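You operate a simulated robot arm through the tools that you are given. There is no shell and no other tool.

The job below is to be done with a simulated two-armed robot. You get a single attempt, and the scene is never put back.

JOB
Take the bearing and put it on top of the black foot. Put the teal rag on the top of the fitting table away on the top of the cleaning table. Take the red cups and put it on the top of the service stand. Put one of the grey tips from the top of the counter on the beige pad. Take the purple spanner on the top of the workbench and put it away on the top of the parts bench. Pick up the red bag from the top of the workbench with one hand, pass it to the other hand and put it on the top of the fitting table. Turn the speed dial to 3. Open the left drawer of the parts bench, take the grey rag and put it inside, then shut the drawer. Put the short orange carton on the top of the press table away on the top of the loading table. Take the pink spanner on the top of the press table and put it away on the top of the parts bench. Push the cleaner drawer shut. Open the right drawer of the counter. Do these in any order. Set down upright: red cups, short orange carton.

It is judged by the outcome, as a careful person would: the job done as asked, and still so three seconds after it is handed in. It fails if anything else is knocked over, pushed out of place, dropped, spilled or broken.

ROBOT AND FRAMES
Two 7-joint arms with two-finger parallel grippers on one trunk, on a base that drives. Base frame: it is fixed to the floor where the robot stands at the start and does not move with it; the origin is under the middle of the robot, x ahead of it, y to its left, z up. Readings come in m, degrees, newtons and seconds.
The left shoulder is at the start at [0.05, 0.158, 1.133], the right one opposite. With the tool pointing down near the work surface each hand reaches from about 0.1 to 0.64 m from the robot's upright axis, wherever it stands, measured 20 degrees to its own side. Places, roughly: WC drawer1 [-7.4, 7.4, 0.7]; bearing (3x3x2 cm) [0.5, -0.1, 0.8]; beige pad (7x15x3 cm) [-0.4, 6, 0.9]; black foot (4x4x4 cm) [0.6, -0.1, 0.8]; cleaner drawer [-6.1, 7.4, 0.9]; grey rag (7x10x3 cm) [-4, 7.2, 0.9]; grey tip (5x5x5 cm) [-0.5, 6.4, 0.9]; left drawer of the parts bench [-7.4, 7.3, 0.8]; pink spanner [-4.75, 7.25, 0.75]; purple spanner [-2.5, 7.25, 1]; red bag [-2.75, 7.25, 1]; red cups (10x10x23 cm) [-0.8, 3.3, 0.8]; right drawer of the counter [-0.7, 6.3, 0.8]; short orange carton [-4.75, 7.25, 0.75]; speed dial [-2.8, 7.5, 0.9]; teal rag (7x10x3 cm) [-0.6, 3.3, 0.7]; top of the cleaning table [-11.9, 7.4, 0.8]; top of the fitting table [-0.7, 3.1, 0.7]; top of the loading table [-9.7, 5.3, 0.7]; top of the parts bench [-6.8, 7.4, 0.9]; top of the service stand [0.6, -1, 0.6]. Payload 3.91 kg a hand.
The TCP of each hand is the grasp point between the finger pads, 0.03 m short of the fingertips. In the tool frame z runs along the fingers and y along their closing line. The gripper opens to 0.11 m. The fingers are 0.02 m wide and 0.01 m thick; the gripper's body (0.048 by 0.112 m) begins 0.055 m behind the TCP.
Orientation is that of the tool frame in the base frame, as a unit quaternion [x, y, z, w]. With the fingers straight down and closing along the base's y, the tool's x points along the base's -x, its y along +y and its z along -z.

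CONTROLS
- The arms move only by the tool arm_command. It takes "left_motion", "right_motion" or both (then of equal length, played together; a hand with none holds still); each is one flat list of numbers, 7 for each row, row after row: the opening, from 0 (shut) to 1 (fully open), then the shift along the tool's x, y, z in m, then the turn, a rotation vector about the tool's x, y, z in degrees. In form: [gripper, x, y, z, wx, wy, wz, gripper, x, y, z, wx, wy, wz, ...]. A call has 1 to 20 rows; each row is the pose to reach, as a shift and turn from the pose commanded when the call began, along the tool's axes at that moment. A row lasts 0.2 s, in which the tool goes at most 0.05 m and 8.6 degrees; a call with a longer step from one row to the next is refused whole, and so is a gripper value outside its range. Where a pose cannot be reached the arm comes as near as it can. A force on the tool above 40 N (or 10 N above the force at the start of the call, whichever is more), or a blocked arm, ends the call early, and 0.2 s more pass. Each finger travels about 0.153 m/s and halts on what it meets, pressing with about 28 N; the grip force reading is that of the motor and also rises with nothing between the fingers. The clock runs only during rows and for 0.2 s after the last one: add rows that repeat a pose to give the fingers time. The reply holds the time, the measured pose of the TCP, the force on the tool along the base axes, the opening and the grip force, in the units named above and with some noise, with the torque about the TCP (base axes, N m) and any sound that the robot's microphone picked up.
- Cameras (640 x 400 px; columns grow to the right, rows downward): "scene" is now at [0.1227, -0.0295, 1.2654]; the picture's right is [-0.34, -0.94, 0.00], its down [-0.56, 0.20, -0.81] and it looks along [0.76, -0.27, -0.59] (base axes); focal length 254 px, centre (320, 200). "left" rides on the left gripper at [0.072, -0.017, -0.103] in its tool frame; the picture's right is [0.23, 0.97, 0.00], its down [-0.76, 0.18, -0.62] and it looks along [-0.61, 0.14, 0.78] (tool axes); focal length 222 px, centre (320, 200). "right" rides on the right gripper at [0.072, 0.017, -0.103] in its tool frame; the picture's right is [-0.23, 0.97, 0.00], its down [-0.76, -0.18, -0.62] and it looks along [-0.61, -0.14, 0.78] (tool axes); focal length 222 px, centre (320, 200). There is no depth. A picture from a camera that has moved, and an enlarged one, comes with that camera's place and axes in the base frame and with its lens.
- snapshot(camera): a new picture of that camera. No time passes.
- raise_lower(by): slides the trunk up (or, below 0, down) by that many m; the arms and the scene camera ride with it, the base frame stays. It gives what a move gives, with no picture.
- drive_base(legs): drives the robot by 1 to 6 legs, each [ahead, turn to the left] in m and degrees, along the robot's own axes; the way and the turn of a leg run together, so that a leg with both is an arc; at most 1.5 m and 180 degrees a leg. The arms and the cameras ride along, it lands a little off, and it stops where it bumps. It gives what a move gives.
- turn_head(pan, tilt): turns the head with the scene camera to pan (to the left, within 80 degrees either way) and tilt (down, from -29 to 69), counted from straight ahead of the robot. It gives what a move gives.
- close_up(camera, box): a new picture of the part [left, top, right, bottom] of that camera's present view, enlarged. No time passes.
- close_job(): hands the job in; it is judged then, once.

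Places have to be worked out from the pictures, the camera data and where the tool is seen. Open the grippers and draw the arms clear of the work before you hand the job in, unless the task says otherwise.

The tools are called after "Emit:" as name(argument=value, ...) on one line, values as JSON. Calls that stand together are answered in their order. arm_command: Moves the arms, as the interface text tells. Its arguments: {"type":"object","properties":{"left_motion":{"type":"array"},"right_motion":{"type":"array"}},"required":[]} The other tools are called the same way: raise_lower (by) slides the trunk up or down; drive_base (legs) drives the base; turn_head (pan, tilt) turns the head that bears the scene camera; snapshot (camera) takes a picture; close_up (camera, box) takes an enlarged picture of a part of a camera's view; close_job () hands the job in.

At the start:

```text
clock: 0.0
left_position: [0.4555, 0.0894, 1.0247]
left_tcp_rot: [0.0, 1.0, 0.0, 0.0]
left_ft_force: [0.5, -0.9, -0.6]
left_moment: [-0.02, 0.01, -0.01]
left_opening: 0.1102
left_finger_force: 0.1
right_position: [0.3342, -0.2246, 1.0562]
right_tcp_rot: [0.0, 1.0, 0.0, 0.001]
right_ft_force: [0.6, -0.3, -0.8]
right_moment: [-0.03, 0.0, 0.03]
right_opening: 0.1101
right_finger_force: 0.0
trunk travel left (down, up): [-0.375, 0.107]
robot x, y, heading: [-0.0074, -0.0008, -0.2]
head pan, tilt: [-19.6, 36.2]
```

scene: 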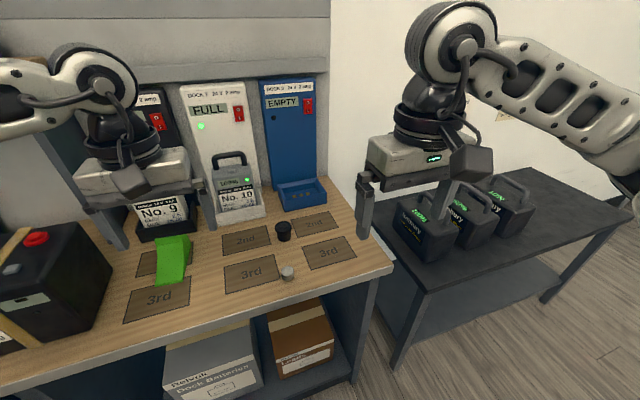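
right: 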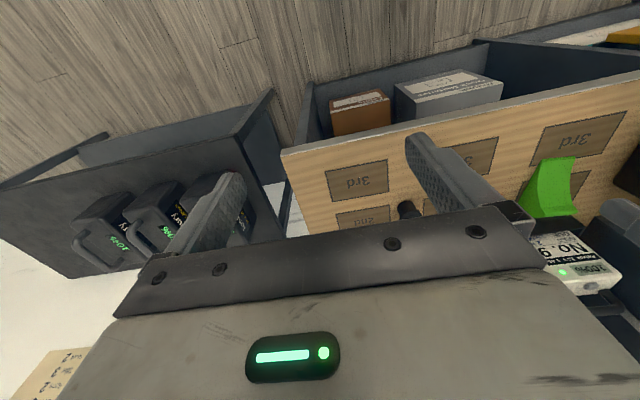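
left: 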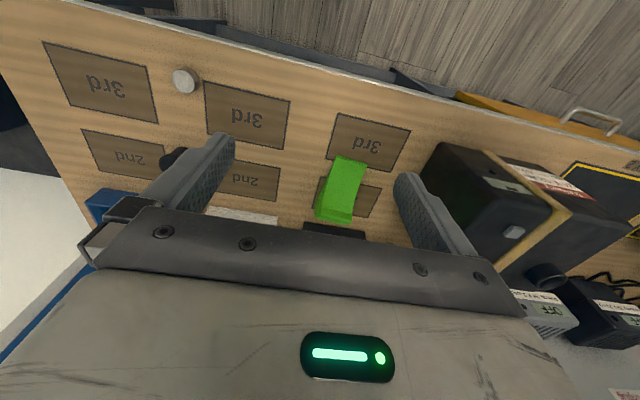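

I'll begin with the bearing and the black foot in front of the robot, looking closer at both.

Emit:
close_up(camera="scene", box=[220, 190, 350, 300])

Emit:
close_up(camera="left", box=[130, 40, 290, 200])

```text
3.64 times, centred on (285, 245) of scene
camera zoom: at [0.1227, -0.0295, 1.2654], right [-0.34, -0.94, 0.0], down [-0.56, 0.2, -0.81], along [0.76, -0.27, -0.59], focal length 923 px, centre (447, 36)
```

zoom: 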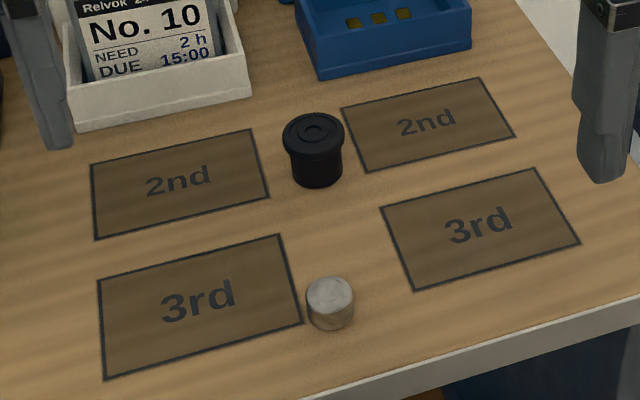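

```text
2.50 times, centred on (210, 120) of left
camera zoom: at [0.3855, 0.0739, 1.1289], right [-0.23, 0.97, 0.0], down [0.76, 0.18, 0.62], along [0.61, 0.14, -0.78], focal length 555 px, centre (595, 400)
```

zoom: 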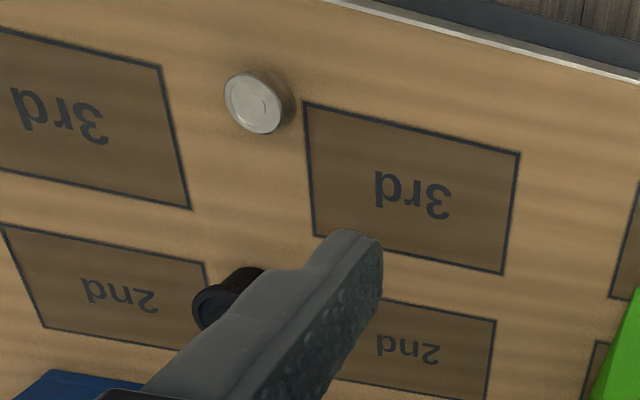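

The bearing top looks to be at about [0.485, -0.084, 0.81] and the foot top at about [0.61, -0.10, 0.83]. I move the right hand above the bearing and draw the left hand aside.

Emit:
arm_command(right_motion=[1, -0.025, 0.0234, 0.023, 0, 0, 0, 1, -0.05, 0.0468, 0.046, 0, 0, 0, 1, -0.075, 0.0702, 0.069, 0, 0, 0, 1, -0.1, 0.0936, 0.092, 0, 0, 0, 1, -0.125, 0.117, 0.115, 0, 0, 0, 1, -0.15, 0.1406, 0.126, 0, 0, 0], left_motion=[1, 0.01, 0.03, -0.01, 0, 0, 0, 1, 0.02, 0.06, -0.02, 0, 0, 0, 1, 0.03, 0.09, -0.03, 0, 0, 0, 1, 0.04, 0.12, -0.04, 0, 0, 0, 1, 0.05, 0.15, -0.05, 0, 0, 0, 1, 0.05, 0.16, -0.05, 0, 0, 0])

Emit:
snapshot(camera="right")

Emit:
snapshot(camera="scene")

```text
clock: 1.4
left_position: [0.4069, 0.2509, 1.0768]
left_tcp_rot: [0.001, 1.0, 0.001, 0.001]
left_ft_force: [0.1, -0.3, 0.0]
left_moment: [-0.01, -0.02, 0.03]
left_opening: 0.1102
left_finger_force: 0.0
right_position: [0.4864, -0.0823, 0.9296]
right_tcp_rot: [0.0, 1.0, 0.001, 0.0]
right_ft_force: [0.8, -0.1, 0.8]
right_moment: [0.01, 0.02, -0.01]
right_opening: 0.11
right_finger_force: 0.1
trunk travel left (down, up): [-0.375, 0.107]
robot x, y, heading: [0.0016, 0.0036, 0.2]
head pan, tilt: [-19.6, 36.2]
```

```text
taken
camera right: at [0.4132, -0.0658, 1.0332], right [0.23, 0.97, 0.0], down [0.76, -0.18, 0.62], along [0.61, -0.14, -0.78], focal length 222 px, centre (320, 200)
```

right: 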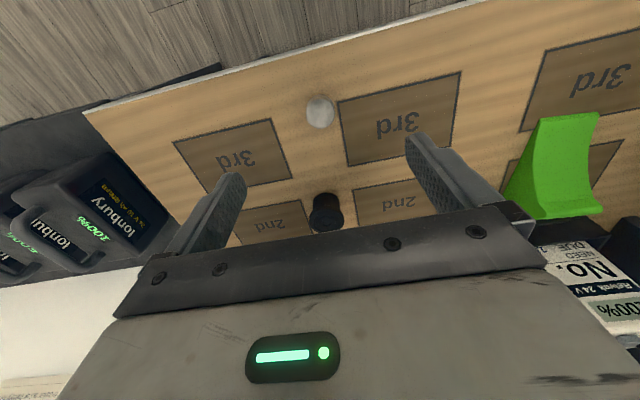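

```text
taken
camera scene: at [0.1229, -0.029, 1.2654], right [-0.33, -0.94, 0.0], down [-0.56, 0.2, -0.81], along [0.76, -0.27, -0.59], focal length 254 px, centre (320, 200)
```

scene: 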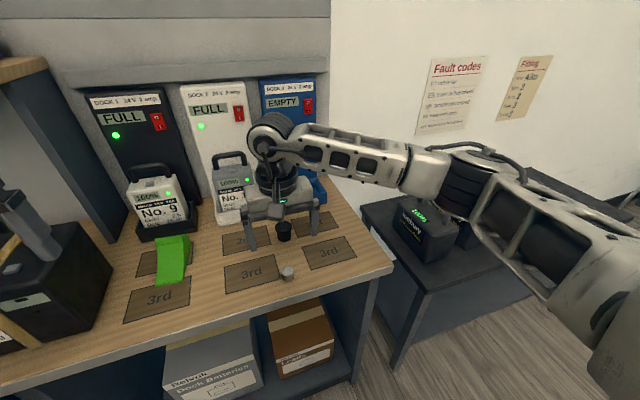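

I enlarge the right hand's view to fix the bearing and foot positions.

Emit:
close_up(camera="right", box=[270, 80, 390, 240])

Emit:
close_up(camera="scene", box=[230, 200, 340, 300])

```text
2.50 times, centred on (330, 160) of right
camera zoom: at [0.4132, -0.0658, 1.0332], right [0.23, 0.97, 0.0], down [0.76, -0.18, 0.62], along [0.61, -0.14, -0.78], focal length 555 px, centre (295, 300)
```

zoom: 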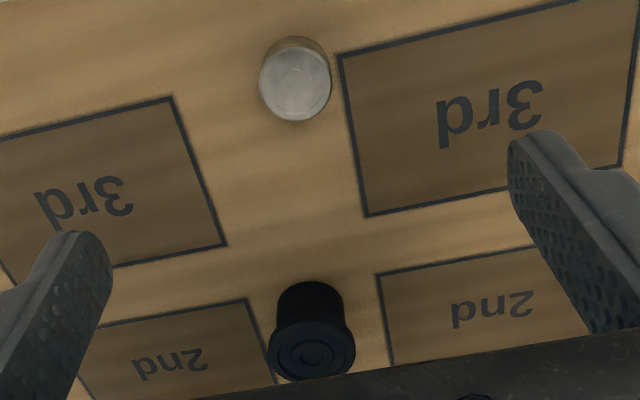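

```text
4.00 times, centred on (285, 250) of scene
camera zoom: at [0.1229, -0.029, 1.2654], right [-0.33, -0.94, 0.0], down [-0.56, 0.2, -0.81], along [0.76, -0.27, -0.59], focal length 1016 px, centre (460, 0)
```

zoom: 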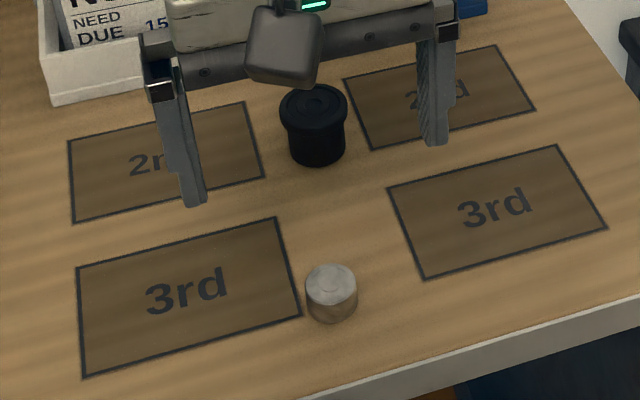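

Both views agree on the bearing near [0.483, -0.082] with its top at 0.81, and the foot near [0.605, -0.102] with its top at about 0.833. I lower the right hand around the bearing and close.

Emit:
arm_command(right_motion=[1, 0.003, 0, 0.03, 0, 0, 0, 0.7, 0.003, 0, 0.06, 0, 0, 0, 0.6, 0.003, 0, 0.085, 0, 0, 0, 0.6, 0.003, 0, 0.1, 0, 0, 0, 0.6, 0.003, 0, 0.103, 0, 0, 0, 0.5, 0.003, 0, 0.103, 0, 0, 0])

Emit:
snapshot(camera="right")

Emit:
close_up(camera="scene", box=[230, 200, 340, 300])

```text
clock: 2.8
left_position: [0.4048, 0.2497, 1.0762]
left_tcp_rot: [0.0, 1.0, 0.0, 0.0]
left_ft_force: [-0.6, -0.1, -1.2]
left_moment: [-0.03, 0.0, 0.03]
left_opening: 0.11
left_finger_force: 0.0
right_position: [0.4829, -0.0844, 0.8303]
right_tcp_rot: [-0.001, 1.0, 0.001, 0.003]
right_ft_force: [-0.5, -5.1, 20.4]
right_moment: [-0.45, 0.25, 0.24]
right_opening: 0.0574
right_finger_force: 2.1
trunk travel left (down, up): [-0.375, 0.107]
robot x, y, heading: [-0.0008, -0.0008, -0.0]
head pan, tilt: [-19.6, 36.2]
```

```text
taken
camera right: at [0.4091, -0.0677, 0.9336], right [0.23, 0.97, 0.0], down [0.76, -0.18, 0.63], along [0.61, -0.14, -0.78], focal length 222 px, centre (320, 200)
```

right: 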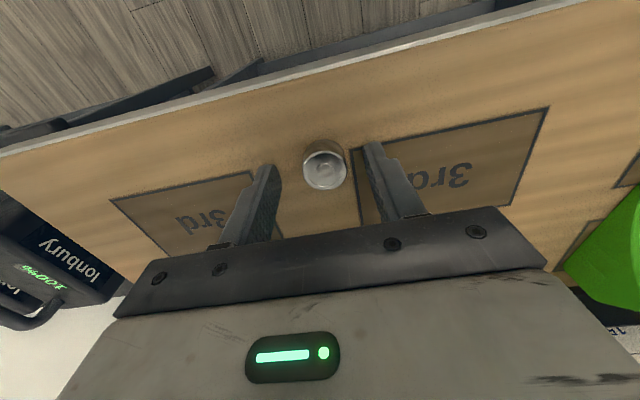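

```text
4.00 times, centred on (285, 250) of scene
camera zoom: at [0.1211, -0.0296, 1.266], right [-0.34, -0.94, 0.0], down [-0.56, 0.2, -0.81], along [0.76, -0.27, -0.59], focal length 1016 px, centre (460, 0)
```

zoom: 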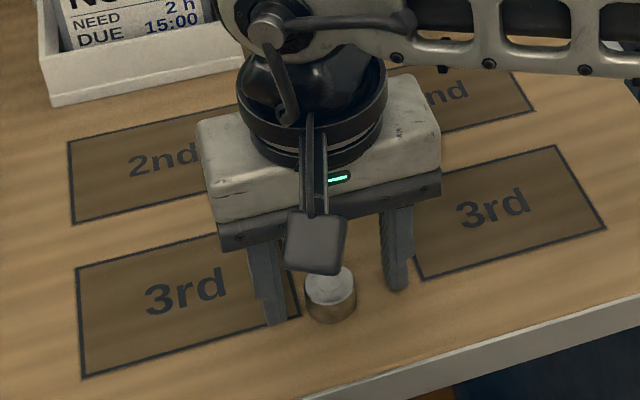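

The fingertips met the table (20 N upward) at TCP 0.830, so the tabletop is at about 0.80 and the bearing sits about 5 mm nearer than the hand. I back up slightly, centre, and close on the bearing.

Emit:
arm_command(right_motion=[0.55, 0.002, 0.002, -0.006, 0, 0, 0, 0.55, 0.005, 0.003, -0.006, 0, 0, 0, 0.4, 0.005, 0.003, -0.006, 0, 0, 0, 0.2, 0.005, 0.003, -0.006, 0, 0, 0, 0.1, 0.005, 0.003, -0.006, 0, 0, 0, 0.1, 0.005, 0.003, -0.006, 0, 0, 0])

Emit:
snapshot(camera="right")

```text
clock: 4.2
left_position: [0.4074, 0.2511, 1.0747]
left_tcp_rot: [0.0, 1.0, 0.0, 0.0]
left_ft_force: [0.2, 0.1, -0.3]
left_moment: [0.01, 0.01, 0.04]
left_opening: 0.1102
left_finger_force: 0.1
right_position: [0.4772, -0.0804, 0.8333]
right_tcp_rot: [0.0, 1.0, -0.001, -0.001]
right_ft_force: [1.2, -0.4, 0.1]
right_moment: [0.01, 0.0, -0.04]
right_opening: 0.0271
right_finger_force: 28.3
trunk travel left (down, up): [-0.375, 0.107]
robot x, y, heading: [-0.0002, -0.0003, 0.1]
head pan, tilt: [-19.6, 36.2]
```

```text
taken
camera right: at [0.4043, -0.0642, 0.9367], right [0.23, 0.97, 0.0], down [0.76, -0.18, 0.62], along [0.61, -0.14, -0.78], focal length 222 px, centre (320, 200)
```

right: 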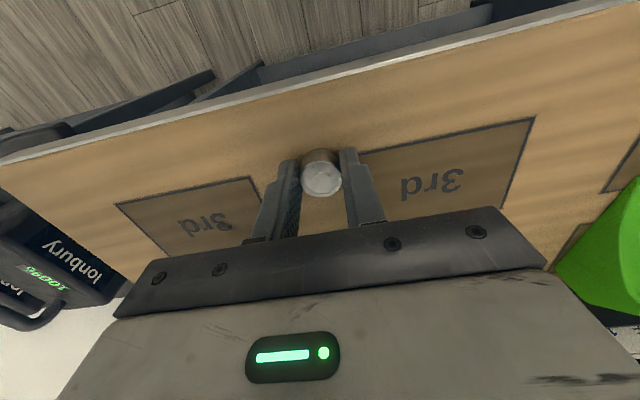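

The bearing is gripped (opening 0.027). I lift it and shift forward over the bench to re-measure the foot.

Emit:
arm_command(right_motion=[0.1, 0, 0, -0.03, 0, 0, 0, 0.1, 0, 0, -0.06, 0, 0, 0, 0.1, -0.02, -0.005, -0.08, 0, 0, 0, 0.1, -0.05, -0.01, -0.08, 0, 0, 0, 0.1, -0.08, -0.015, -0.08, 0, 0, 0, 0.1, -0.08, -0.015, -0.08, 0, 0, 0])

Emit:
snapshot(camera="right")

Emit:
close_up(camera="scene", box=[230, 180, 340, 280])

```text
clock: 5.6
left_position: [0.4067, 0.25, 1.0754]
left_tcp_rot: [-0.001, 1.0, 0.0, -0.001]
left_ft_force: [0.0, 0.1, 0.2]
left_moment: [-0.01, 0.01, 0.0]
left_opening: 0.1102
left_finger_force: 0.0
right_position: [0.5572, -0.0973, 0.9122]
right_tcp_rot: [0.0, 1.0, 0.0, 0.0]
right_ft_force: [0.6, -0.1, -0.6]
right_moment: [0.04, -0.01, 0.0]
right_opening: 0.0268
right_finger_force: 28.2
trunk travel left (down, up): [-0.375, 0.107]
robot x, y, heading: [0.0017, -0.0007, 0.1]
head pan, tilt: [-19.6, 36.2]
```

```text
taken
camera right: at [0.4842, -0.0794, 1.0166], right [0.23, 0.97, 0.0], down [0.76, -0.18, 0.62], along [0.61, -0.14, -0.78], focal length 222 px, centre (320, 200)
```

right: 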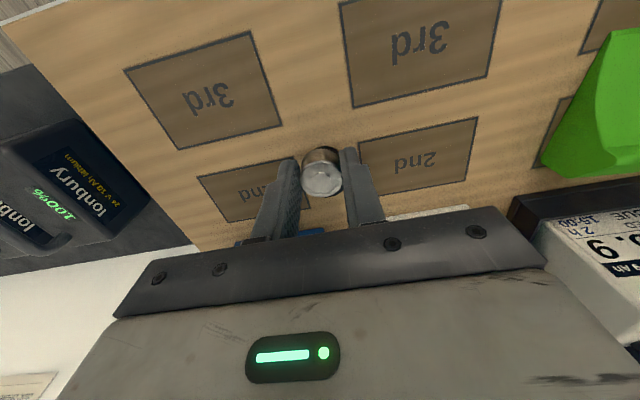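

```text
4.00 times, centred on (285, 230) of scene
camera zoom: at [0.1227, -0.0295, 1.2654], right [-0.34, -0.94, 0.0], down [-0.56, 0.2, -0.81], along [0.76, -0.27, -0.59], focal length 1016 px, centre (460, 80)
```

zoom: 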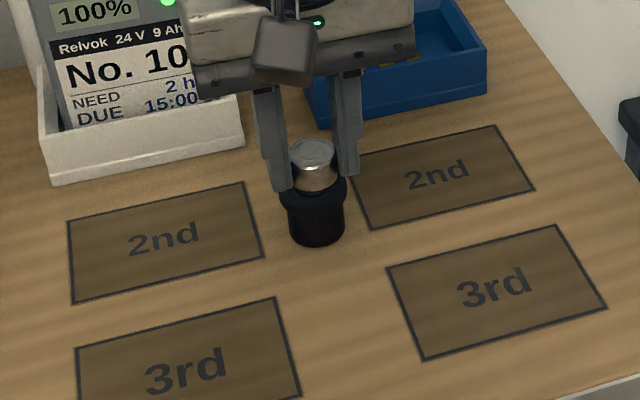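

The bearing sits centred in the grip; with the table at 0.80 the foot works out at about [0.598, -0.101, 0.84]. I move over it and come down to just above its top.

Emit:
arm_command(right_motion=[0.1, -0.02, -0.003, 0, 0, 0, 0, 0.1, -0.04, -0.005, 0, 0, 0, 0, 0.1, -0.04, -0.005, 0.02, 0, 0, 0, 0.1, -0.04, -0.005, 0.029, 0, 0, 0, 0.1, -0.04, -0.005, 0.029, 0, 0, 0])

Emit:
close_up(camera="scene", box=[255, 190, 319, 250])

Emit:
close_up(camera="right", box=[240, 120, 400, 240])

```text
clock: 6.8
left_position: [0.407, 0.2502, 1.0759]
left_tcp_rot: [0.0, 1.0, -0.001, 0.0]
left_ft_force: [0.2, 0.0, 0.6]
left_moment: [0.0, -0.02, -0.04]
left_opening: 0.1099
left_finger_force: 0.1
right_position: [0.5976, -0.1015, 0.8825]
right_tcp_rot: [-0.001, 1.0, 0.001, 0.0]
right_ft_force: [-1.2, -0.6, -1.2]
right_moment: [0.01, -0.03, 0.0]
right_opening: 0.0265
right_finger_force: 28.2
trunk travel left (down, up): [-0.375, 0.107]
robot x, y, heading: [-0.002, -0.0011, 0.1]
head pan, tilt: [-19.6, 36.2]
```

```text
6.67 times, centred on (287, 220) of scene
camera zoom: at [0.1228, -0.0295, 1.2654], right [-0.34, -0.94, 0.0], down [-0.56, 0.2, -0.81], along [0.76, -0.27, -0.59], focal length 1693 px, centre (540, 67)
```

zoom: 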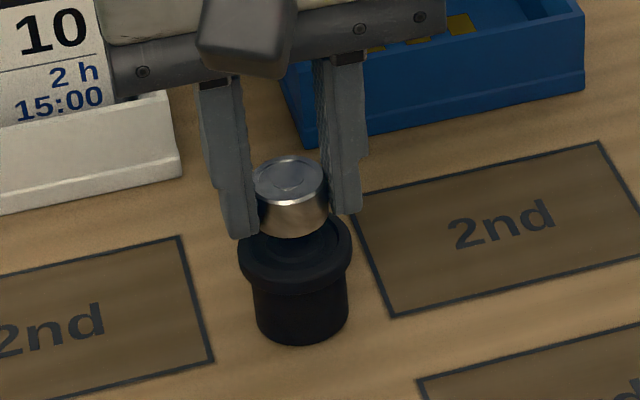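

```text
3.33 times, centred on (320, 180) of right
camera zoom: at [0.5241, -0.0842, 0.9875], right [0.23, 0.97, 0.0], down [0.76, -0.18, 0.62], along [0.61, -0.14, -0.78], focal length 740 px, centre (320, 267)
```

zoom: 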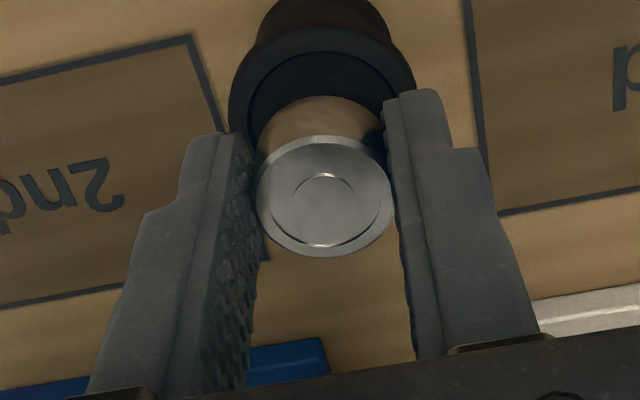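

The views show the bearing is about 5 mm too far over the foot, so I shift back 5 mm and lower it gently until it touches.

Emit:
arm_command(right_motion=[0.1, 0.005, -0.001, 0, 0, 0, 0, 0.1, 0.005, -0.001, 0.004, 0, 0, 0, 0.1, 0.005, -0.001, 0.006, 0, 0, 0, 0.1, 0.005, -0.001, 0.0075, 0, 0, 0])

Emit:
close_up(camera="scene", box=[255, 190, 319, 250])

Emit:
close_up(camera="right", box=[240, 120, 400, 240])

```text
clock: 7.8
left_position: [0.4073, 0.2494, 1.0746]
left_tcp_rot: [0.0, 1.0, 0.0, 0.001]
left_ft_force: [0.4, 0.0, -0.7]
left_moment: [0.01, -0.01, 0.02]
left_opening: 0.11
left_finger_force: 0.0
right_position: [0.5927, -0.1026, 0.8757]
right_tcp_rot: [0.0, 1.0, 0.0, 0.0]
right_ft_force: [0.1, 0.1, -0.4]
right_moment: [-0.03, -0.02, 0.02]
right_opening: 0.0267
right_finger_force: 28.1
trunk travel left (down, up): [-0.375, 0.107]
robot x, y, heading: [-0.0044, 0.0022, 0.2]
head pan, tilt: [-19.6, 36.2]
```

```text
6.67 times, centred on (287, 220) of scene
camera zoom: at [0.1228, -0.0295, 1.2654], right [-0.34, -0.94, 0.0], down [-0.56, 0.2, -0.81], along [0.76, -0.27, -0.59], focal length 1693 px, centre (540, 67)
```

zoom: 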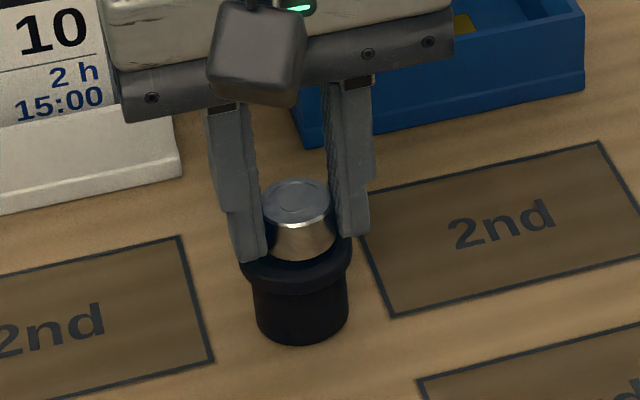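

```text
3.33 times, centred on (320, 180) of right
camera zoom: at [0.519, -0.0853, 0.9805], right [0.23, 0.97, 0.0], down [0.76, -0.18, 0.62], along [0.61, -0.14, -0.78], focal length 740 px, centre (320, 267)
```

zoom: 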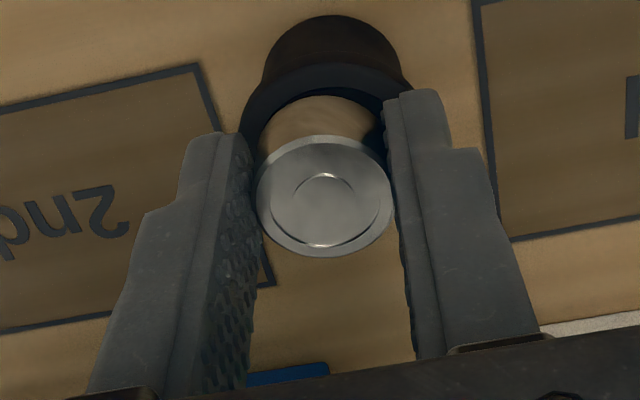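

It looks centred. I lower the last couple of millimetres.

Emit:
arm_command(right_motion=[0.1, 0.001, 0, 0.0015, 0, 0, 0, 0.1, 0.001, 0, 0.003, 0, 0, 0])

Emit:
close_up(camera="scene", box=[255, 190, 319, 250])

```text
clock: 8.4
left_position: [0.4055, 0.2493, 1.0741]
left_tcp_rot: [0.0, 1.0, 0.0, 0.0]
left_ft_force: [-0.1, 0.0, 0.5]
left_moment: [-0.01, 0.04, -0.01]
left_opening: 0.1101
left_finger_force: 0.1
right_position: [0.5906, -0.102, 0.8734]
right_tcp_rot: [0.0, 1.0, 0.0, 0.0]
right_ft_force: [-0.1, -0.6, -0.2]
right_moment: [0.02, 0.05, 0.01]
right_opening: 0.0268
right_finger_force: 27.9
trunk travel left (down, up): [-0.375, 0.107]
robot x, y, heading: [-0.001, 0.0025, 0.0]
head pan, tilt: [-19.6, 36.2]
```

```text
6.67 times, centred on (287, 220) of scene
camera zoom: at [0.1228, -0.0295, 1.2654], right [-0.34, -0.94, 0.0], down [-0.56, 0.2, -0.81], along [0.76, -0.27, -0.59], focal length 1693 px, centre (540, 67)
```

zoom: 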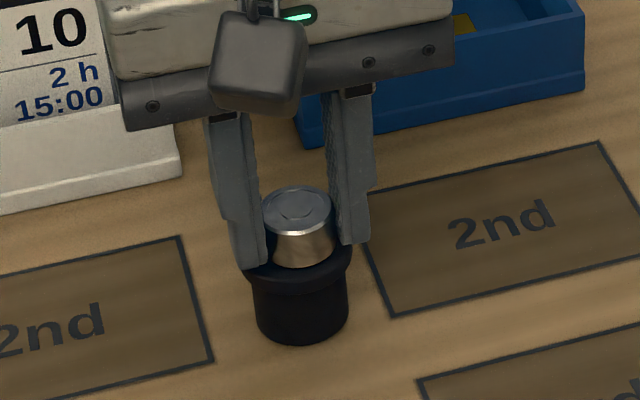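

No contact force yet; I lower in small steps further.

Emit:
arm_command(right_motion=[0.1, 0, 0, 0.001, 0, 0, 0, 0.1, 0, 0, 0.002, 0, 0, 0])

```text
clock: 9.0
left_position: [0.4069, 0.25, 1.0742]
left_tcp_rot: [-0.001, 1.0, -0.001, 0.0]
left_ft_force: [-0.1, 0.4, -0.1]
left_moment: [0.03, 0.03, 0.01]
left_opening: 0.1102
left_finger_force: 0.0
right_position: [0.5907, -0.1041, 0.8718]
right_tcp_rot: [0.0, 1.0, 0.0, 0.0]
right_ft_force: [-0.1, 0.7, -1.1]
right_moment: [-0.02, -0.04, 0.01]
right_opening: 0.0268
right_finger_force: 28.2
trunk travel left (down, up): [-0.375, 0.107]
robot x, y, heading: [-0.0012, -0.0007, -0.2]
head pan, tilt: [-19.6, 36.2]
```

Emit:
arm_command(right_motion=[0.1, 0, 0, 0.001, 0, 0, 0, 0.1, 0, 0, 0.002, 0, 0, 0])

Emit:
close_up(camera="scene", box=[255, 190, 319, 250])

```text
clock: 9.6
left_position: [0.4052, 0.2504, 1.0753]
left_tcp_rot: [0.0, 1.0, 0.0, 0.001]
left_ft_force: [0.5, 0.3, 0.2]
left_moment: [-0.01, -0.02, 0.0]
left_opening: 0.1104
left_finger_force: 0.0
right_position: [0.5916, -0.1033, 0.8715]
right_tcp_rot: [0.0, 1.0, 0.0, 0.001]
right_ft_force: [-1.7, -1.9, 8.4]
right_moment: [-0.02, 0.04, -0.01]
right_opening: 0.0267
right_finger_force: 28.2
trunk travel left (down, up): [-0.375, 0.107]
robot x, y, heading: [-0.0031, -0.0041, -0.1]
head pan, tilt: [-19.6, 36.2]
```

```text
6.67 times, centred on (287, 220) of scene
camera zoom: at [0.1218, -0.0294, 1.2657], right [-0.34, -0.94, 0.0], down [-0.56, 0.2, -0.81], along [0.76, -0.27, -0.59], focal length 1693 px, centre (540, 67)
```

zoom: 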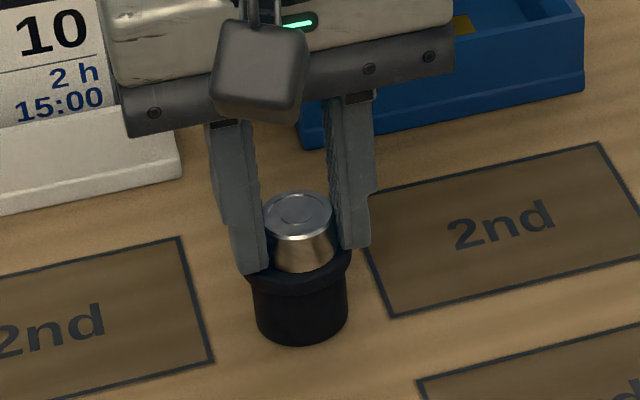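

Contact is felt (8 N), with the bearing seated on the foot. I open the fingers and lift straight up.

Emit:
arm_command(right_motion=[0.1, 0, 0, -0.002, 0, 0, 0, 0.35, 0, 0, -0.002, 0, 0, 0, 0.6, 0, 0, -0.002, 0, 0, 0, 0.6, 0, 0, -0.03, 0, 0, 0, 0.6, 0, 0, -0.07, 0, 0, 0, 0.6, 0.04, -0.02, -0.1, 0, 0, 0, 0.6, 0.08, -0.05, -0.12, 0, 0, 0, 0.6, 0.12, -0.08, -0.12, 0, 0, 0])

Emit:
snapshot(camera="scene")

Emit:
close_up(camera="scene", box=[255, 190, 319, 250])

```text
refused: row 6 steps farther than a row can; nothing moved
```

```text
taken
camera scene: at [0.1218, -0.0294, 1.2657], right [-0.34, -0.94, 0.0], down [-0.56, 0.2, -0.81], along [0.76, -0.27, -0.59], focal length 254 px, centre (320, 200)
```

scene: 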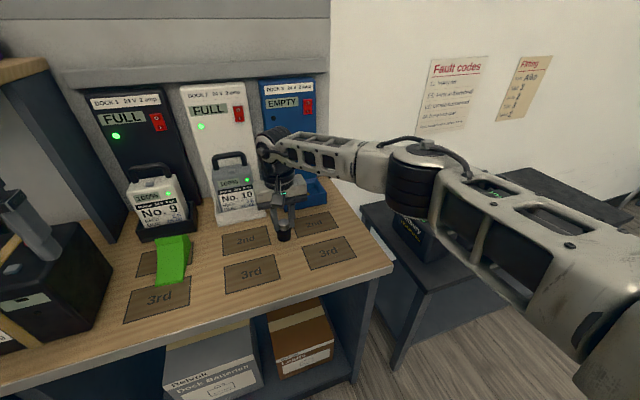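

```text
6.67 times, centred on (287, 220) of scene
camera zoom: at [0.1218, -0.0294, 1.2657], right [-0.34, -0.94, 0.0], down [-0.56, 0.2, -0.81], along [0.76, -0.27, -0.59], focal length 1693 px, centre (540, 67)
```

zoom: 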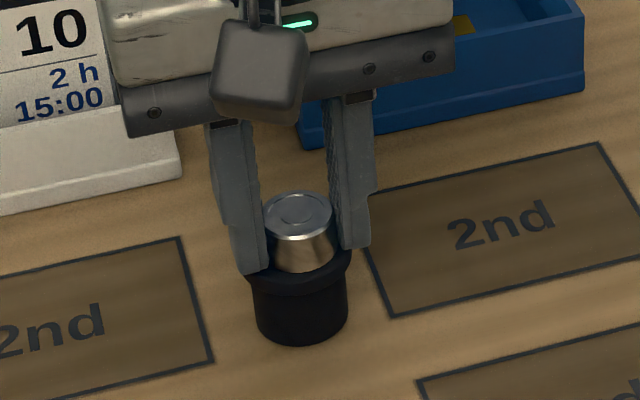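

A row was too long, so I resend the release with smaller steps.

Emit:
arm_command(right_motion=[0.1, 0, 0, -0.0015, 0, 0, 0, 0.35, 0, 0, -0.0015, 0, 0, 0, 0.6, 0, 0, -0.0015, 0, 0, 0, 0.6, 0, 0, -0.03, 0, 0, 0, 0.6, 0, 0, -0.07, 0, 0, 0, 0.6, 0.03, -0.015, -0.1, 0, 0, 0, 0.6, 0.06, -0.035, -0.12, 0, 0, 0, 0.6, 0.1, -0.06, -0.12, 0, 0, 0])

Emit:
snapshot(camera="scene")

Emit:
close_up(camera="scene", box=[255, 190, 319, 250])

```text
clock: 11.4
left_position: [0.4071, 0.2497, 1.0762]
left_tcp_rot: [0.0, 1.0, 0.0, -0.001]
left_ft_force: [-0.3, -0.2, 0.0]
left_moment: [-0.02, 0.01, -0.01]
left_opening: 0.1099
left_finger_force: 0.0
right_position: [0.4907, -0.1632, 0.9898]
right_tcp_rot: [0.001, 1.0, 0.0, 0.0]
right_ft_force: [-0.8, 1.4, -0.8]
right_moment: [-0.02, 0.01, 0.02]
right_opening: 0.0661
right_finger_force: 0.1
trunk travel left (down, up): [-0.375, 0.107]
robot x, y, heading: [0.0019, -0.0018, 0.2]
head pan, tilt: [-19.6, 36.2]
```

```text
taken
camera scene: at [0.1223, -0.03, 1.2655], right [-0.34, -0.94, 0.0], down [-0.56, 0.2, -0.81], along [0.76, -0.27, -0.59], focal length 254 px, centre (320, 200)
```

scene: 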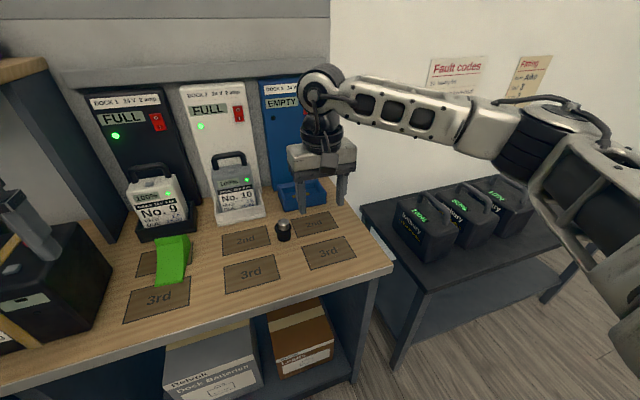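

```text
6.67 times, centred on (287, 220) of scene
camera zoom: at [0.1223, -0.03, 1.2655], right [-0.34, -0.94, 0.0], down [-0.56, 0.2, -0.81], along [0.76, -0.27, -0.59], focal length 1693 px, centre (540, 67)
```

zoom: 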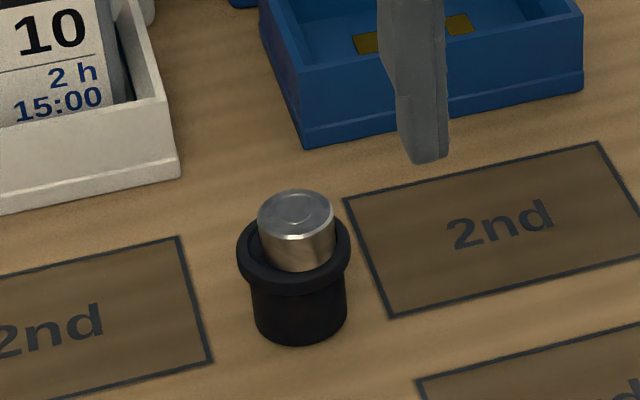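

The bearing rests centred on the foot. Now I tuck the arms in and look around the room, starting with the left side where the fitting table lies.

Emit:
arm_command(right_motion=[0.6, 0.04, -0.015, -0.02, 0, 0, 0, 0.6, 0.08, -0.03, -0.04, 0, 0, 0, 0.6, 0.12, -0.045, -0.06, 0, 0, 0, 0.6, 0.16, -0.06, -0.08, 0, 0, 0, 0.6, 0.19, -0.06, -0.09, 0, 0, 0], left_motion=[1, 0.03, 0, -0.005, 0, 0, 0, 1, 0.06, 0, -0.01, 0, 0, 0, 1, 0.09, -0.01, -0.01, 0, 0, 0, 1, 0.1, -0.02, -0.01, 0, 0, 0, 1, 0.1, -0.03, -0.01, 0, 0, 0])

Emit:
turn_head(pan=80, tilt=15)

Emit:
snapshot(camera="scene")

```text
clock: 12.6
left_position: [0.306, 0.2209, 1.0855]
left_tcp_rot: [-0.001, 1.0, 0.0, 0.0]
left_ft_force: [-0.1, -0.4, 0.4]
left_moment: [0.0, 0.0, -0.02]
left_opening: 0.1099
left_finger_force: 0.2
right_position: [0.2999, -0.2237, 1.0789]
right_tcp_rot: [0.0, 1.0, 0.0, 0.0]
right_ft_force: [-0.6, -0.2, -0.9]
right_moment: [0.01, -0.01, 0.01]
right_opening: 0.0661
right_finger_force: 0.1
trunk travel left (down, up): [-0.375, 0.107]
robot x, y, heading: [-0.0011, 0.0013, 0.1]
head pan, tilt: [-19.6, 36.2]
```

```text
clock: 14.4
left_position: [0.3063, 0.2196, 1.086]
left_tcp_rot: [0.0, 1.0, 0.0, 0.0]
left_ft_force: [0.0, 0.0, -0.2]
left_moment: [-0.02, 0.02, -0.01]
left_opening: 0.1102
left_finger_force: 0.0
right_position: [0.3012, -0.2221, 1.0798]
right_tcp_rot: [0.0, 1.0, -0.001, 0.0]
right_ft_force: [-0.1, 0.2, 0.5]
right_moment: [0.03, -0.02, -0.01]
right_opening: 0.066
right_finger_force: 0.1
trunk travel left (down, up): [-0.375, 0.107]
robot x, y, heading: [-0.0015, -0.0011, -0.2]
head pan, tilt: [80.0, 15.0]
```

```text
taken
camera scene: at [0.0567, 0.0918, 1.2993], right [0.98, -0.17, 0.0], down [-0.05, -0.26, -0.97], along [0.17, 0.95, -0.26], focal length 254 px, centre (320, 200)
```

scene: 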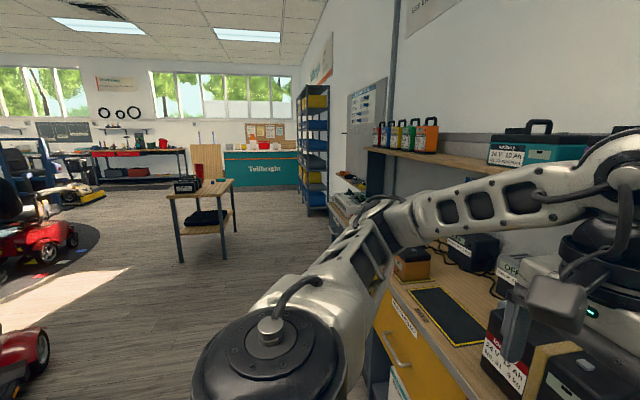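

I see the small wooden fitting table to the left-rear; I enlarge it and the far wall.

Emit:
close_up(camera="scene", box=[140, 150, 260, 280])

Emit:
close_up(camera="scene", box=[0, 80, 340, 240])

```text
3.08 times, centred on (200, 215) of scene
camera zoom: at [0.0567, 0.0918, 1.2993], right [0.98, -0.17, 0.0], down [-0.05, -0.26, -0.97], along [0.17, 0.95, -0.26], focal length 781 px, centre (689, 154)
```

zoom: 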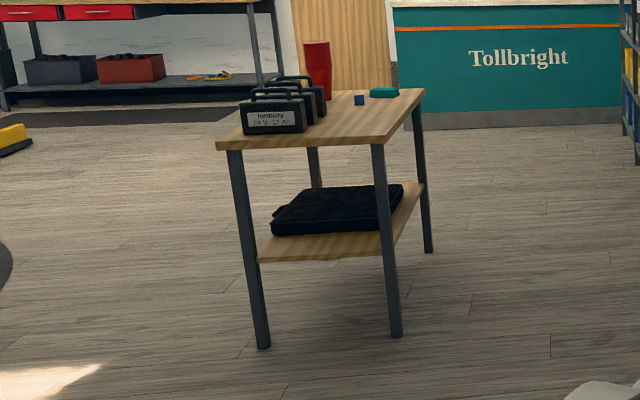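

```text
1.88 times, centred on (170, 160) of scene
camera zoom: at [0.0567, 0.0918, 1.2993], right [0.98, -0.17, 0.0], down [-0.05, -0.26, -0.97], along [0.17, 0.95, -0.26], focal length 478 px, centre (602, 275)
```

zoom: 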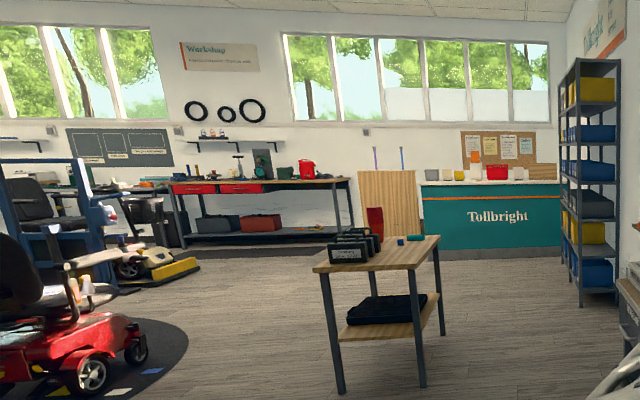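

The table carries black batteries, the red cups, a small blue cube and the teal rag at its far end. I check the right side and the free floor before I drive.

Emit:
turn_head(pan=-80, tilt=25)

Emit:
snapshot(camera="scene")

Emit:
turn_head(pan=80, tilt=45)

Emit:
snapshot(camera="scene")

```text
clock: 16.8
left_position: [0.3073, 0.22, 1.0852]
left_tcp_rot: [0.0, 1.0, 0.0, 0.0]
left_ft_force: [-0.2, -0.6, 0.4]
left_moment: [-0.01, -0.01, 0.0]
left_opening: 0.1104
left_finger_force: 0.1
right_position: [0.3013, -0.2221, 1.0798]
right_tcp_rot: [0.0, 1.0, 0.0, 0.0]
right_ft_force: [0.1, 1.2, -0.5]
right_moment: [-0.01, -0.02, -0.04]
right_opening: 0.0659
right_finger_force: 0.2
trunk travel left (down, up): [-0.375, 0.107]
robot x, y, heading: [-0.0, -0.0009, -0.1]
head pan, tilt: [-80.0, 25.0]
```

```text
taken
camera scene: at [0.0564, -0.0909, 1.2831], right [-0.98, -0.17, 0.0], down [-0.07, 0.42, -0.91], along [0.16, -0.89, -0.42], focal length 254 px, centre (320, 200)
```

scene: 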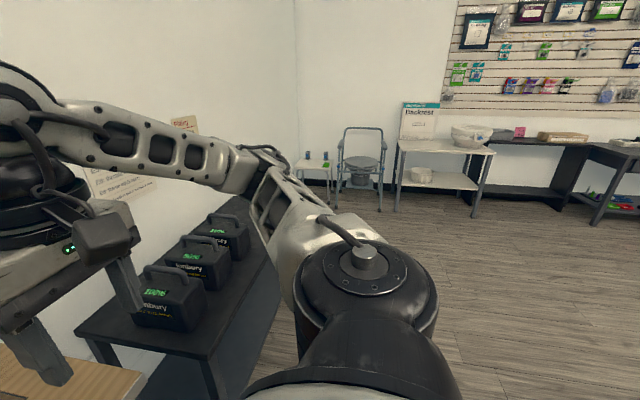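

```text
clock: 19.3
left_position: [0.3074, 0.2207, 1.0848]
left_tcp_rot: [0.0, 1.0, 0.0, 0.0]
left_ft_force: [0.5, -0.8, 0.3]
left_moment: [0.0, 0.01, 0.0]
left_opening: 0.11
left_finger_force: 0.1
right_position: [0.3013, -0.2233, 1.0801]
right_tcp_rot: [0.0, 1.0, 0.0, 0.0]
right_ft_force: [-0.4, 0.2, 1.2]
right_moment: [-0.04, 0.02, 0.02]
right_opening: 0.0661
right_finger_force: 0.1
trunk travel left (down, up): [-0.375, 0.107]
robot x, y, heading: [-0.002, -0.0002, -0.1]
head pan, tilt: [80.0, 45.0]
```

```text
taken
camera scene: at [0.0546, 0.0799, 1.2525], right [0.98, -0.17, 0.0], down [-0.12, -0.7, -0.71], along [0.12, 0.7, -0.71], focal length 254 px, centre (320, 200)
```

scene: 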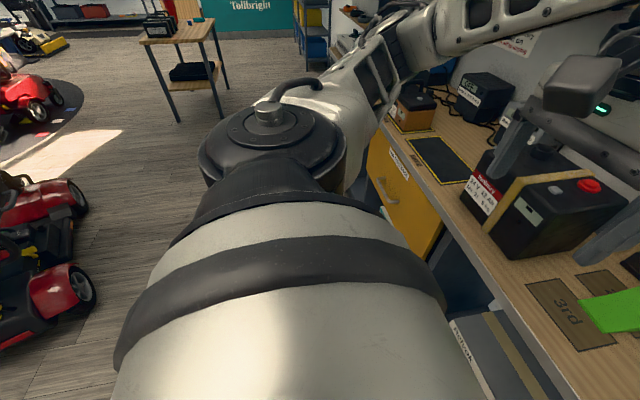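

The floor to the left is clear along x≈0 between the benches and the fitting table. I back off a little, turn left and drive up the aisle, stopping short of the table to look.

Emit:
drive_base(legs=[[-0.12, 0], [0, 86], [1.5, 0], [0, 4]])

Emit:
turn_head(pan=0, tilt=25)

Emit:
snapshot(camera="scene")

```text
clock: 31.7
left_position: [-0.2642, 1.7931, 1.0833]
left_tcp_rot: [0.715, -0.699, 0.001, 0.0]
left_ft_force: [-0.6, 0.3, 0.2]
left_moment: [-0.03, 0.01, -0.02]
left_opening: 0.11
left_finger_force: 0.1
right_position: [0.1775, 1.796, 1.08]
right_tcp_rot: [0.714, -0.7, 0.0, 0.0]
right_ft_force: [0.1, -0.3, 0.9]
right_moment: [-0.01, -0.03, 0.01]
right_opening: 0.0658
right_finger_force: 0.0
trunk travel left (down, up): [-0.375, 0.107]
robot x, y, heading: [-0.0353, 1.491, 91.1]
head pan, tilt: [80.0, 45.0]
```

```text
clock: 33.2
left_position: [-0.2644, 1.7937, 1.0848]
left_tcp_rot: [0.715, -0.699, 0.0, 0.0]
left_ft_force: [0.4, 0.5, -1.3]
left_moment: [-0.01, 0.0, -0.01]
left_opening: 0.1101
left_finger_force: 0.0
right_position: [0.1782, 1.7956, 1.0796]
right_tcp_rot: [0.715, -0.699, 0.0, 0.0]
right_ft_force: [0.5, -0.3, -0.6]
right_moment: [-0.01, 0.01, 0.04]
right_opening: 0.0662
right_finger_force: 0.1
trunk travel left (down, up): [-0.375, 0.107]
robot x, y, heading: [-0.0377, 1.4909, 91.1]
head pan, tilt: [0.0, 25.0]
```

```text
taken
camera scene: at [-0.0404, 1.6226, 1.2831], right [1.0, 0.02, 0.0], down [0.01, -0.42, -0.91], along [-0.02, 0.91, -0.42], focal length 254 px, centre (320, 200)
```

scene: 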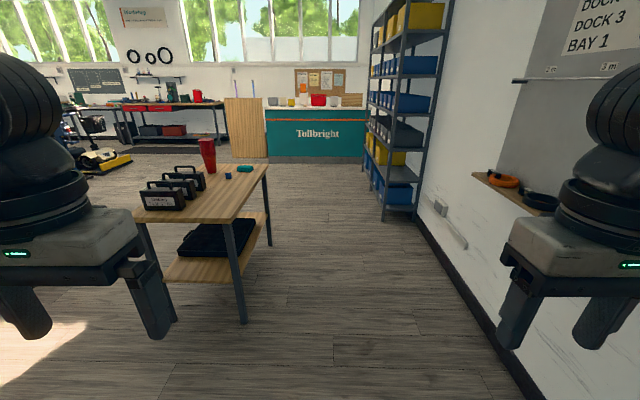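

The aisle is wide and free. I drive past the table, go round its far end and face it.

Emit:
drive_base(legs=[[0, -4], [1.5, 0], [1.1, 0], [0, 93], [0.78, 0], [0, 90]])

Emit:
turn_head(pan=0, tilt=35)

Emit:
snapshot(camera="scene")

```text
clock: 44.2
left_position: [-0.1679, 3.9366, 1.0864]
left_tcp_rot: [-0.693, 0.721, 0.001, 0.006]
left_ft_force: [0.4, 0.3, 0.1]
left_moment: [-0.01, 0.02, 0.01]
left_opening: 0.11
left_finger_force: 0.2
right_position: [0.2807, 3.9106, 1.0767]
right_tcp_rot: [-0.683, 0.73, -0.011, -0.002]
right_ft_force: [0.3, 0.3, 0.3]
right_moment: [0.03, 0.04, -0.01]
right_opening: 0.0661
right_finger_force: 0.1
trunk travel left (down, up): [-0.375, 0.107]
robot x, y, heading: [0.0385, 3.628, 87.3]
head pan, tilt: [0.0, 25.0]
stopped in leg 3: the robot was blocked; the commanded pose is now the measured one
```

```text
clock: 44.9
left_position: [-0.1673, 3.9359, 1.0863]
left_tcp_rot: [-0.692, 0.722, 0.001, 0.006]
left_ft_force: [0.4, 0.4, 0.4]
left_moment: [0.02, 0.0, 0.0]
left_opening: 0.1101
left_finger_force: 0.0
right_position: [0.2813, 3.9089, 1.0773]
right_tcp_rot: [-0.683, 0.73, -0.011, -0.003]
right_ft_force: [-0.9, 0.4, -1.3]
right_moment: [-0.02, -0.02, -0.02]
right_opening: 0.0659
right_finger_force: 0.0
trunk travel left (down, up): [-0.375, 0.107]
robot x, y, heading: [0.0429, 3.6314, 87.4]
head pan, tilt: [0.0, 35.0]
```

```text
taken
camera scene: at [0.0441, 3.7455, 1.2688], right [1.0, -0.05, 0.01], down [-0.02, -0.56, -0.83], along [0.04, 0.82, -0.56], focal length 254 px, centre (320, 200)
```

scene: 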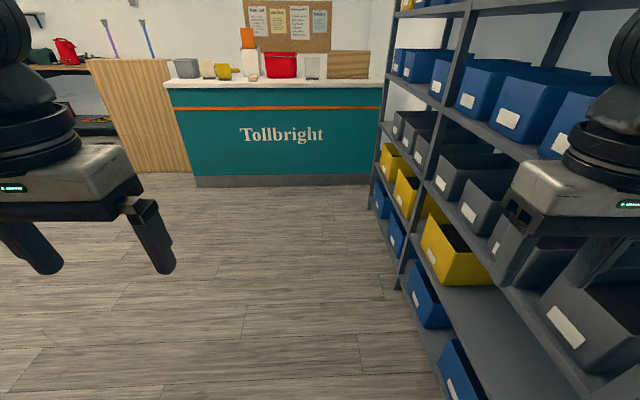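

The right arm bumped the blue-bin shelf. I look right to see how it stands before backing off.

Emit:
turn_head(pan=-70, tilt=25)

Emit:
snapshot(camera="scene")

```text
clock: 46.3
left_position: [-0.1678, 3.9357, 1.0863]
left_tcp_rot: [-0.693, 0.721, 0.001, 0.007]
left_ft_force: [-0.3, -0.5, -0.4]
left_moment: [0.01, -0.01, 0.01]
left_opening: 0.11
left_finger_force: 0.1
right_position: [0.2822, 3.9086, 1.0771]
right_tcp_rot: [-0.683, 0.73, -0.01, -0.002]
right_ft_force: [0.3, 0.3, 0.0]
right_moment: [0.05, 0.02, -0.01]
right_opening: 0.0657
right_finger_force: 0.0
trunk travel left (down, up): [-0.375, 0.107]
robot x, y, heading: [0.0422, 3.6254, 87.3]
head pan, tilt: [-70.0, 25.0]
```

```text
taken
camera scene: at [0.128, 3.6849, 1.2844], right [0.3, -0.95, -0.01], down [-0.4, -0.12, -0.91], along [0.87, 0.28, -0.41], focal length 254 px, centre (320, 200)
```

scene: 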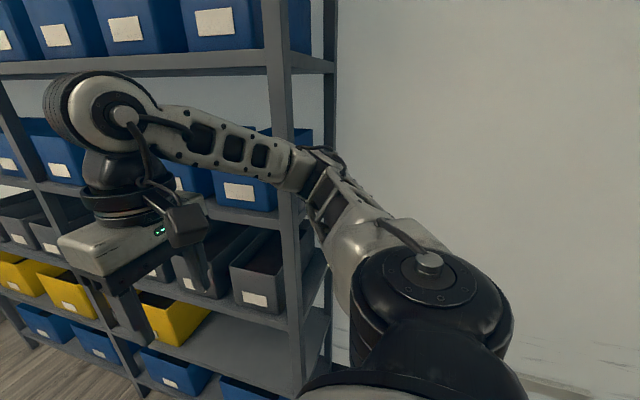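

The right elbow is resting against the shelf's post; nothing there moved. I back off, angle left and go round the far end of the table.

Emit:
drive_base(legs=[[-0.2, 0], [0, 20], [0.8, 0], [0, 73], [0.5, 0], [0, 90]])

Emit:
turn_head(pan=0, tilt=35)

Emit:
snapshot(camera="scene")

```text
clock: 62.4
left_position: [-0.4831, 3.8818, 1.0851]
left_tcp_rot: [0.709, 0.706, 0.0, -0.001]
left_ft_force: [0.0, 0.1, 0.3]
left_moment: [-0.02, 0.01, -0.01]
left_opening: 0.1101
left_finger_force: 0.0
right_position: [-0.9307, 3.8923, 1.0713]
right_tcp_rot: [0.718, 0.696, 0.008, -0.012]
right_ft_force: [-0.1, -0.6, -0.3]
right_moment: [0.02, -0.02, 0.01]
right_opening: 0.066
right_finger_force: 0.1
trunk travel left (down, up): [-0.375, 0.107]
robot x, y, heading: [-0.7006, 4.1918, -90.6]
head pan, tilt: [-70.0, 25.0]
```

```text
clock: 63.8
left_position: [-0.482, 3.881, 1.0845]
left_tcp_rot: [0.709, 0.705, 0.0, 0.0]
left_ft_force: [-0.2, -0.7, 0.3]
left_moment: [-0.04, 0.02, 0.0]
left_opening: 0.1101
left_finger_force: 0.0
right_position: [-0.9305, 3.8921, 1.0728]
right_tcp_rot: [0.717, 0.697, 0.008, -0.012]
right_ft_force: [0.0, -0.4, 0.4]
right_moment: [-0.03, -0.04, 0.01]
right_opening: 0.0659
right_finger_force: 0.0
trunk travel left (down, up): [-0.375, 0.107]
robot x, y, heading: [-0.6989, 4.1909, -90.6]
head pan, tilt: [0.0, 35.0]
```

```text
taken
camera scene: at [-0.7011, 4.0613, 1.2674], right [-1.0, 0.01, 0.0], down [0.01, 0.57, -0.82], along [-0.01, -0.82, -0.57], focal length 254 px, centre (320, 200)
```

scene: 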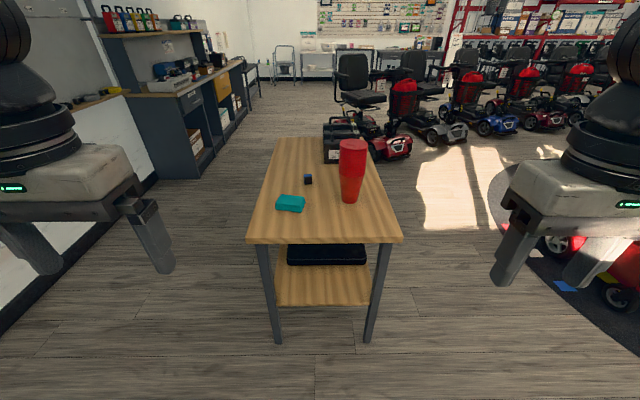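

I'm lined up at the table's far end: cups near [-0.82, 3.29], rag near [-0.60, 3.31]. I enlarge them to see their shape.

Emit:
close_up(camera="scene", box=[250, 120, 410, 240])

Emit:
close_up(camera="right", box=[0, 0, 640, 400])

```text
3.33 times, centred on (330, 180) of scene
camera zoom: at [-0.7011, 4.0613, 1.2674], right [-1.0, 0.01, 0.0], down [0.01, 0.57, -0.82], along [-0.01, -0.82, -0.57], focal length 846 px, centre (287, 267)
```

zoom: 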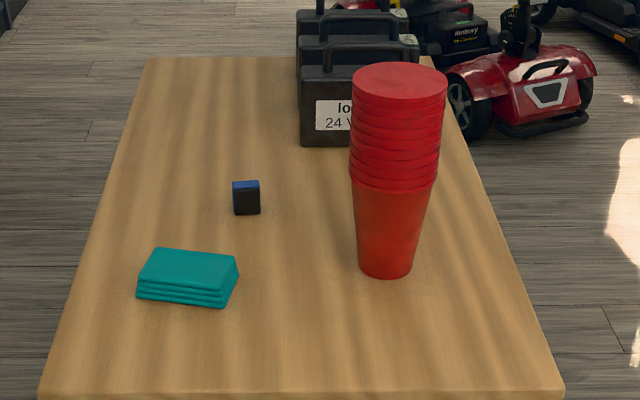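

```text
1.00 times, centred on (320, 200) of right (not enlarged: the box is as wide or as high as the picture)
camera zoom: at [-0.9124, 3.9609, 1.1781], right [0.97, -0.26, -0.01], down [-0.2, -0.77, 0.6], along [-0.16, -0.58, -0.8], focal length 222 px, centre (320, 200)
```

zoom: 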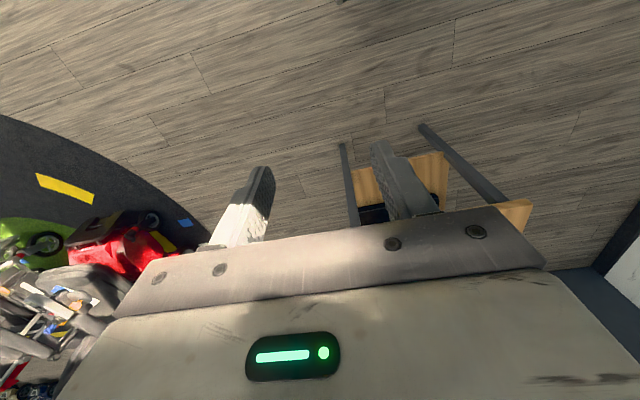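

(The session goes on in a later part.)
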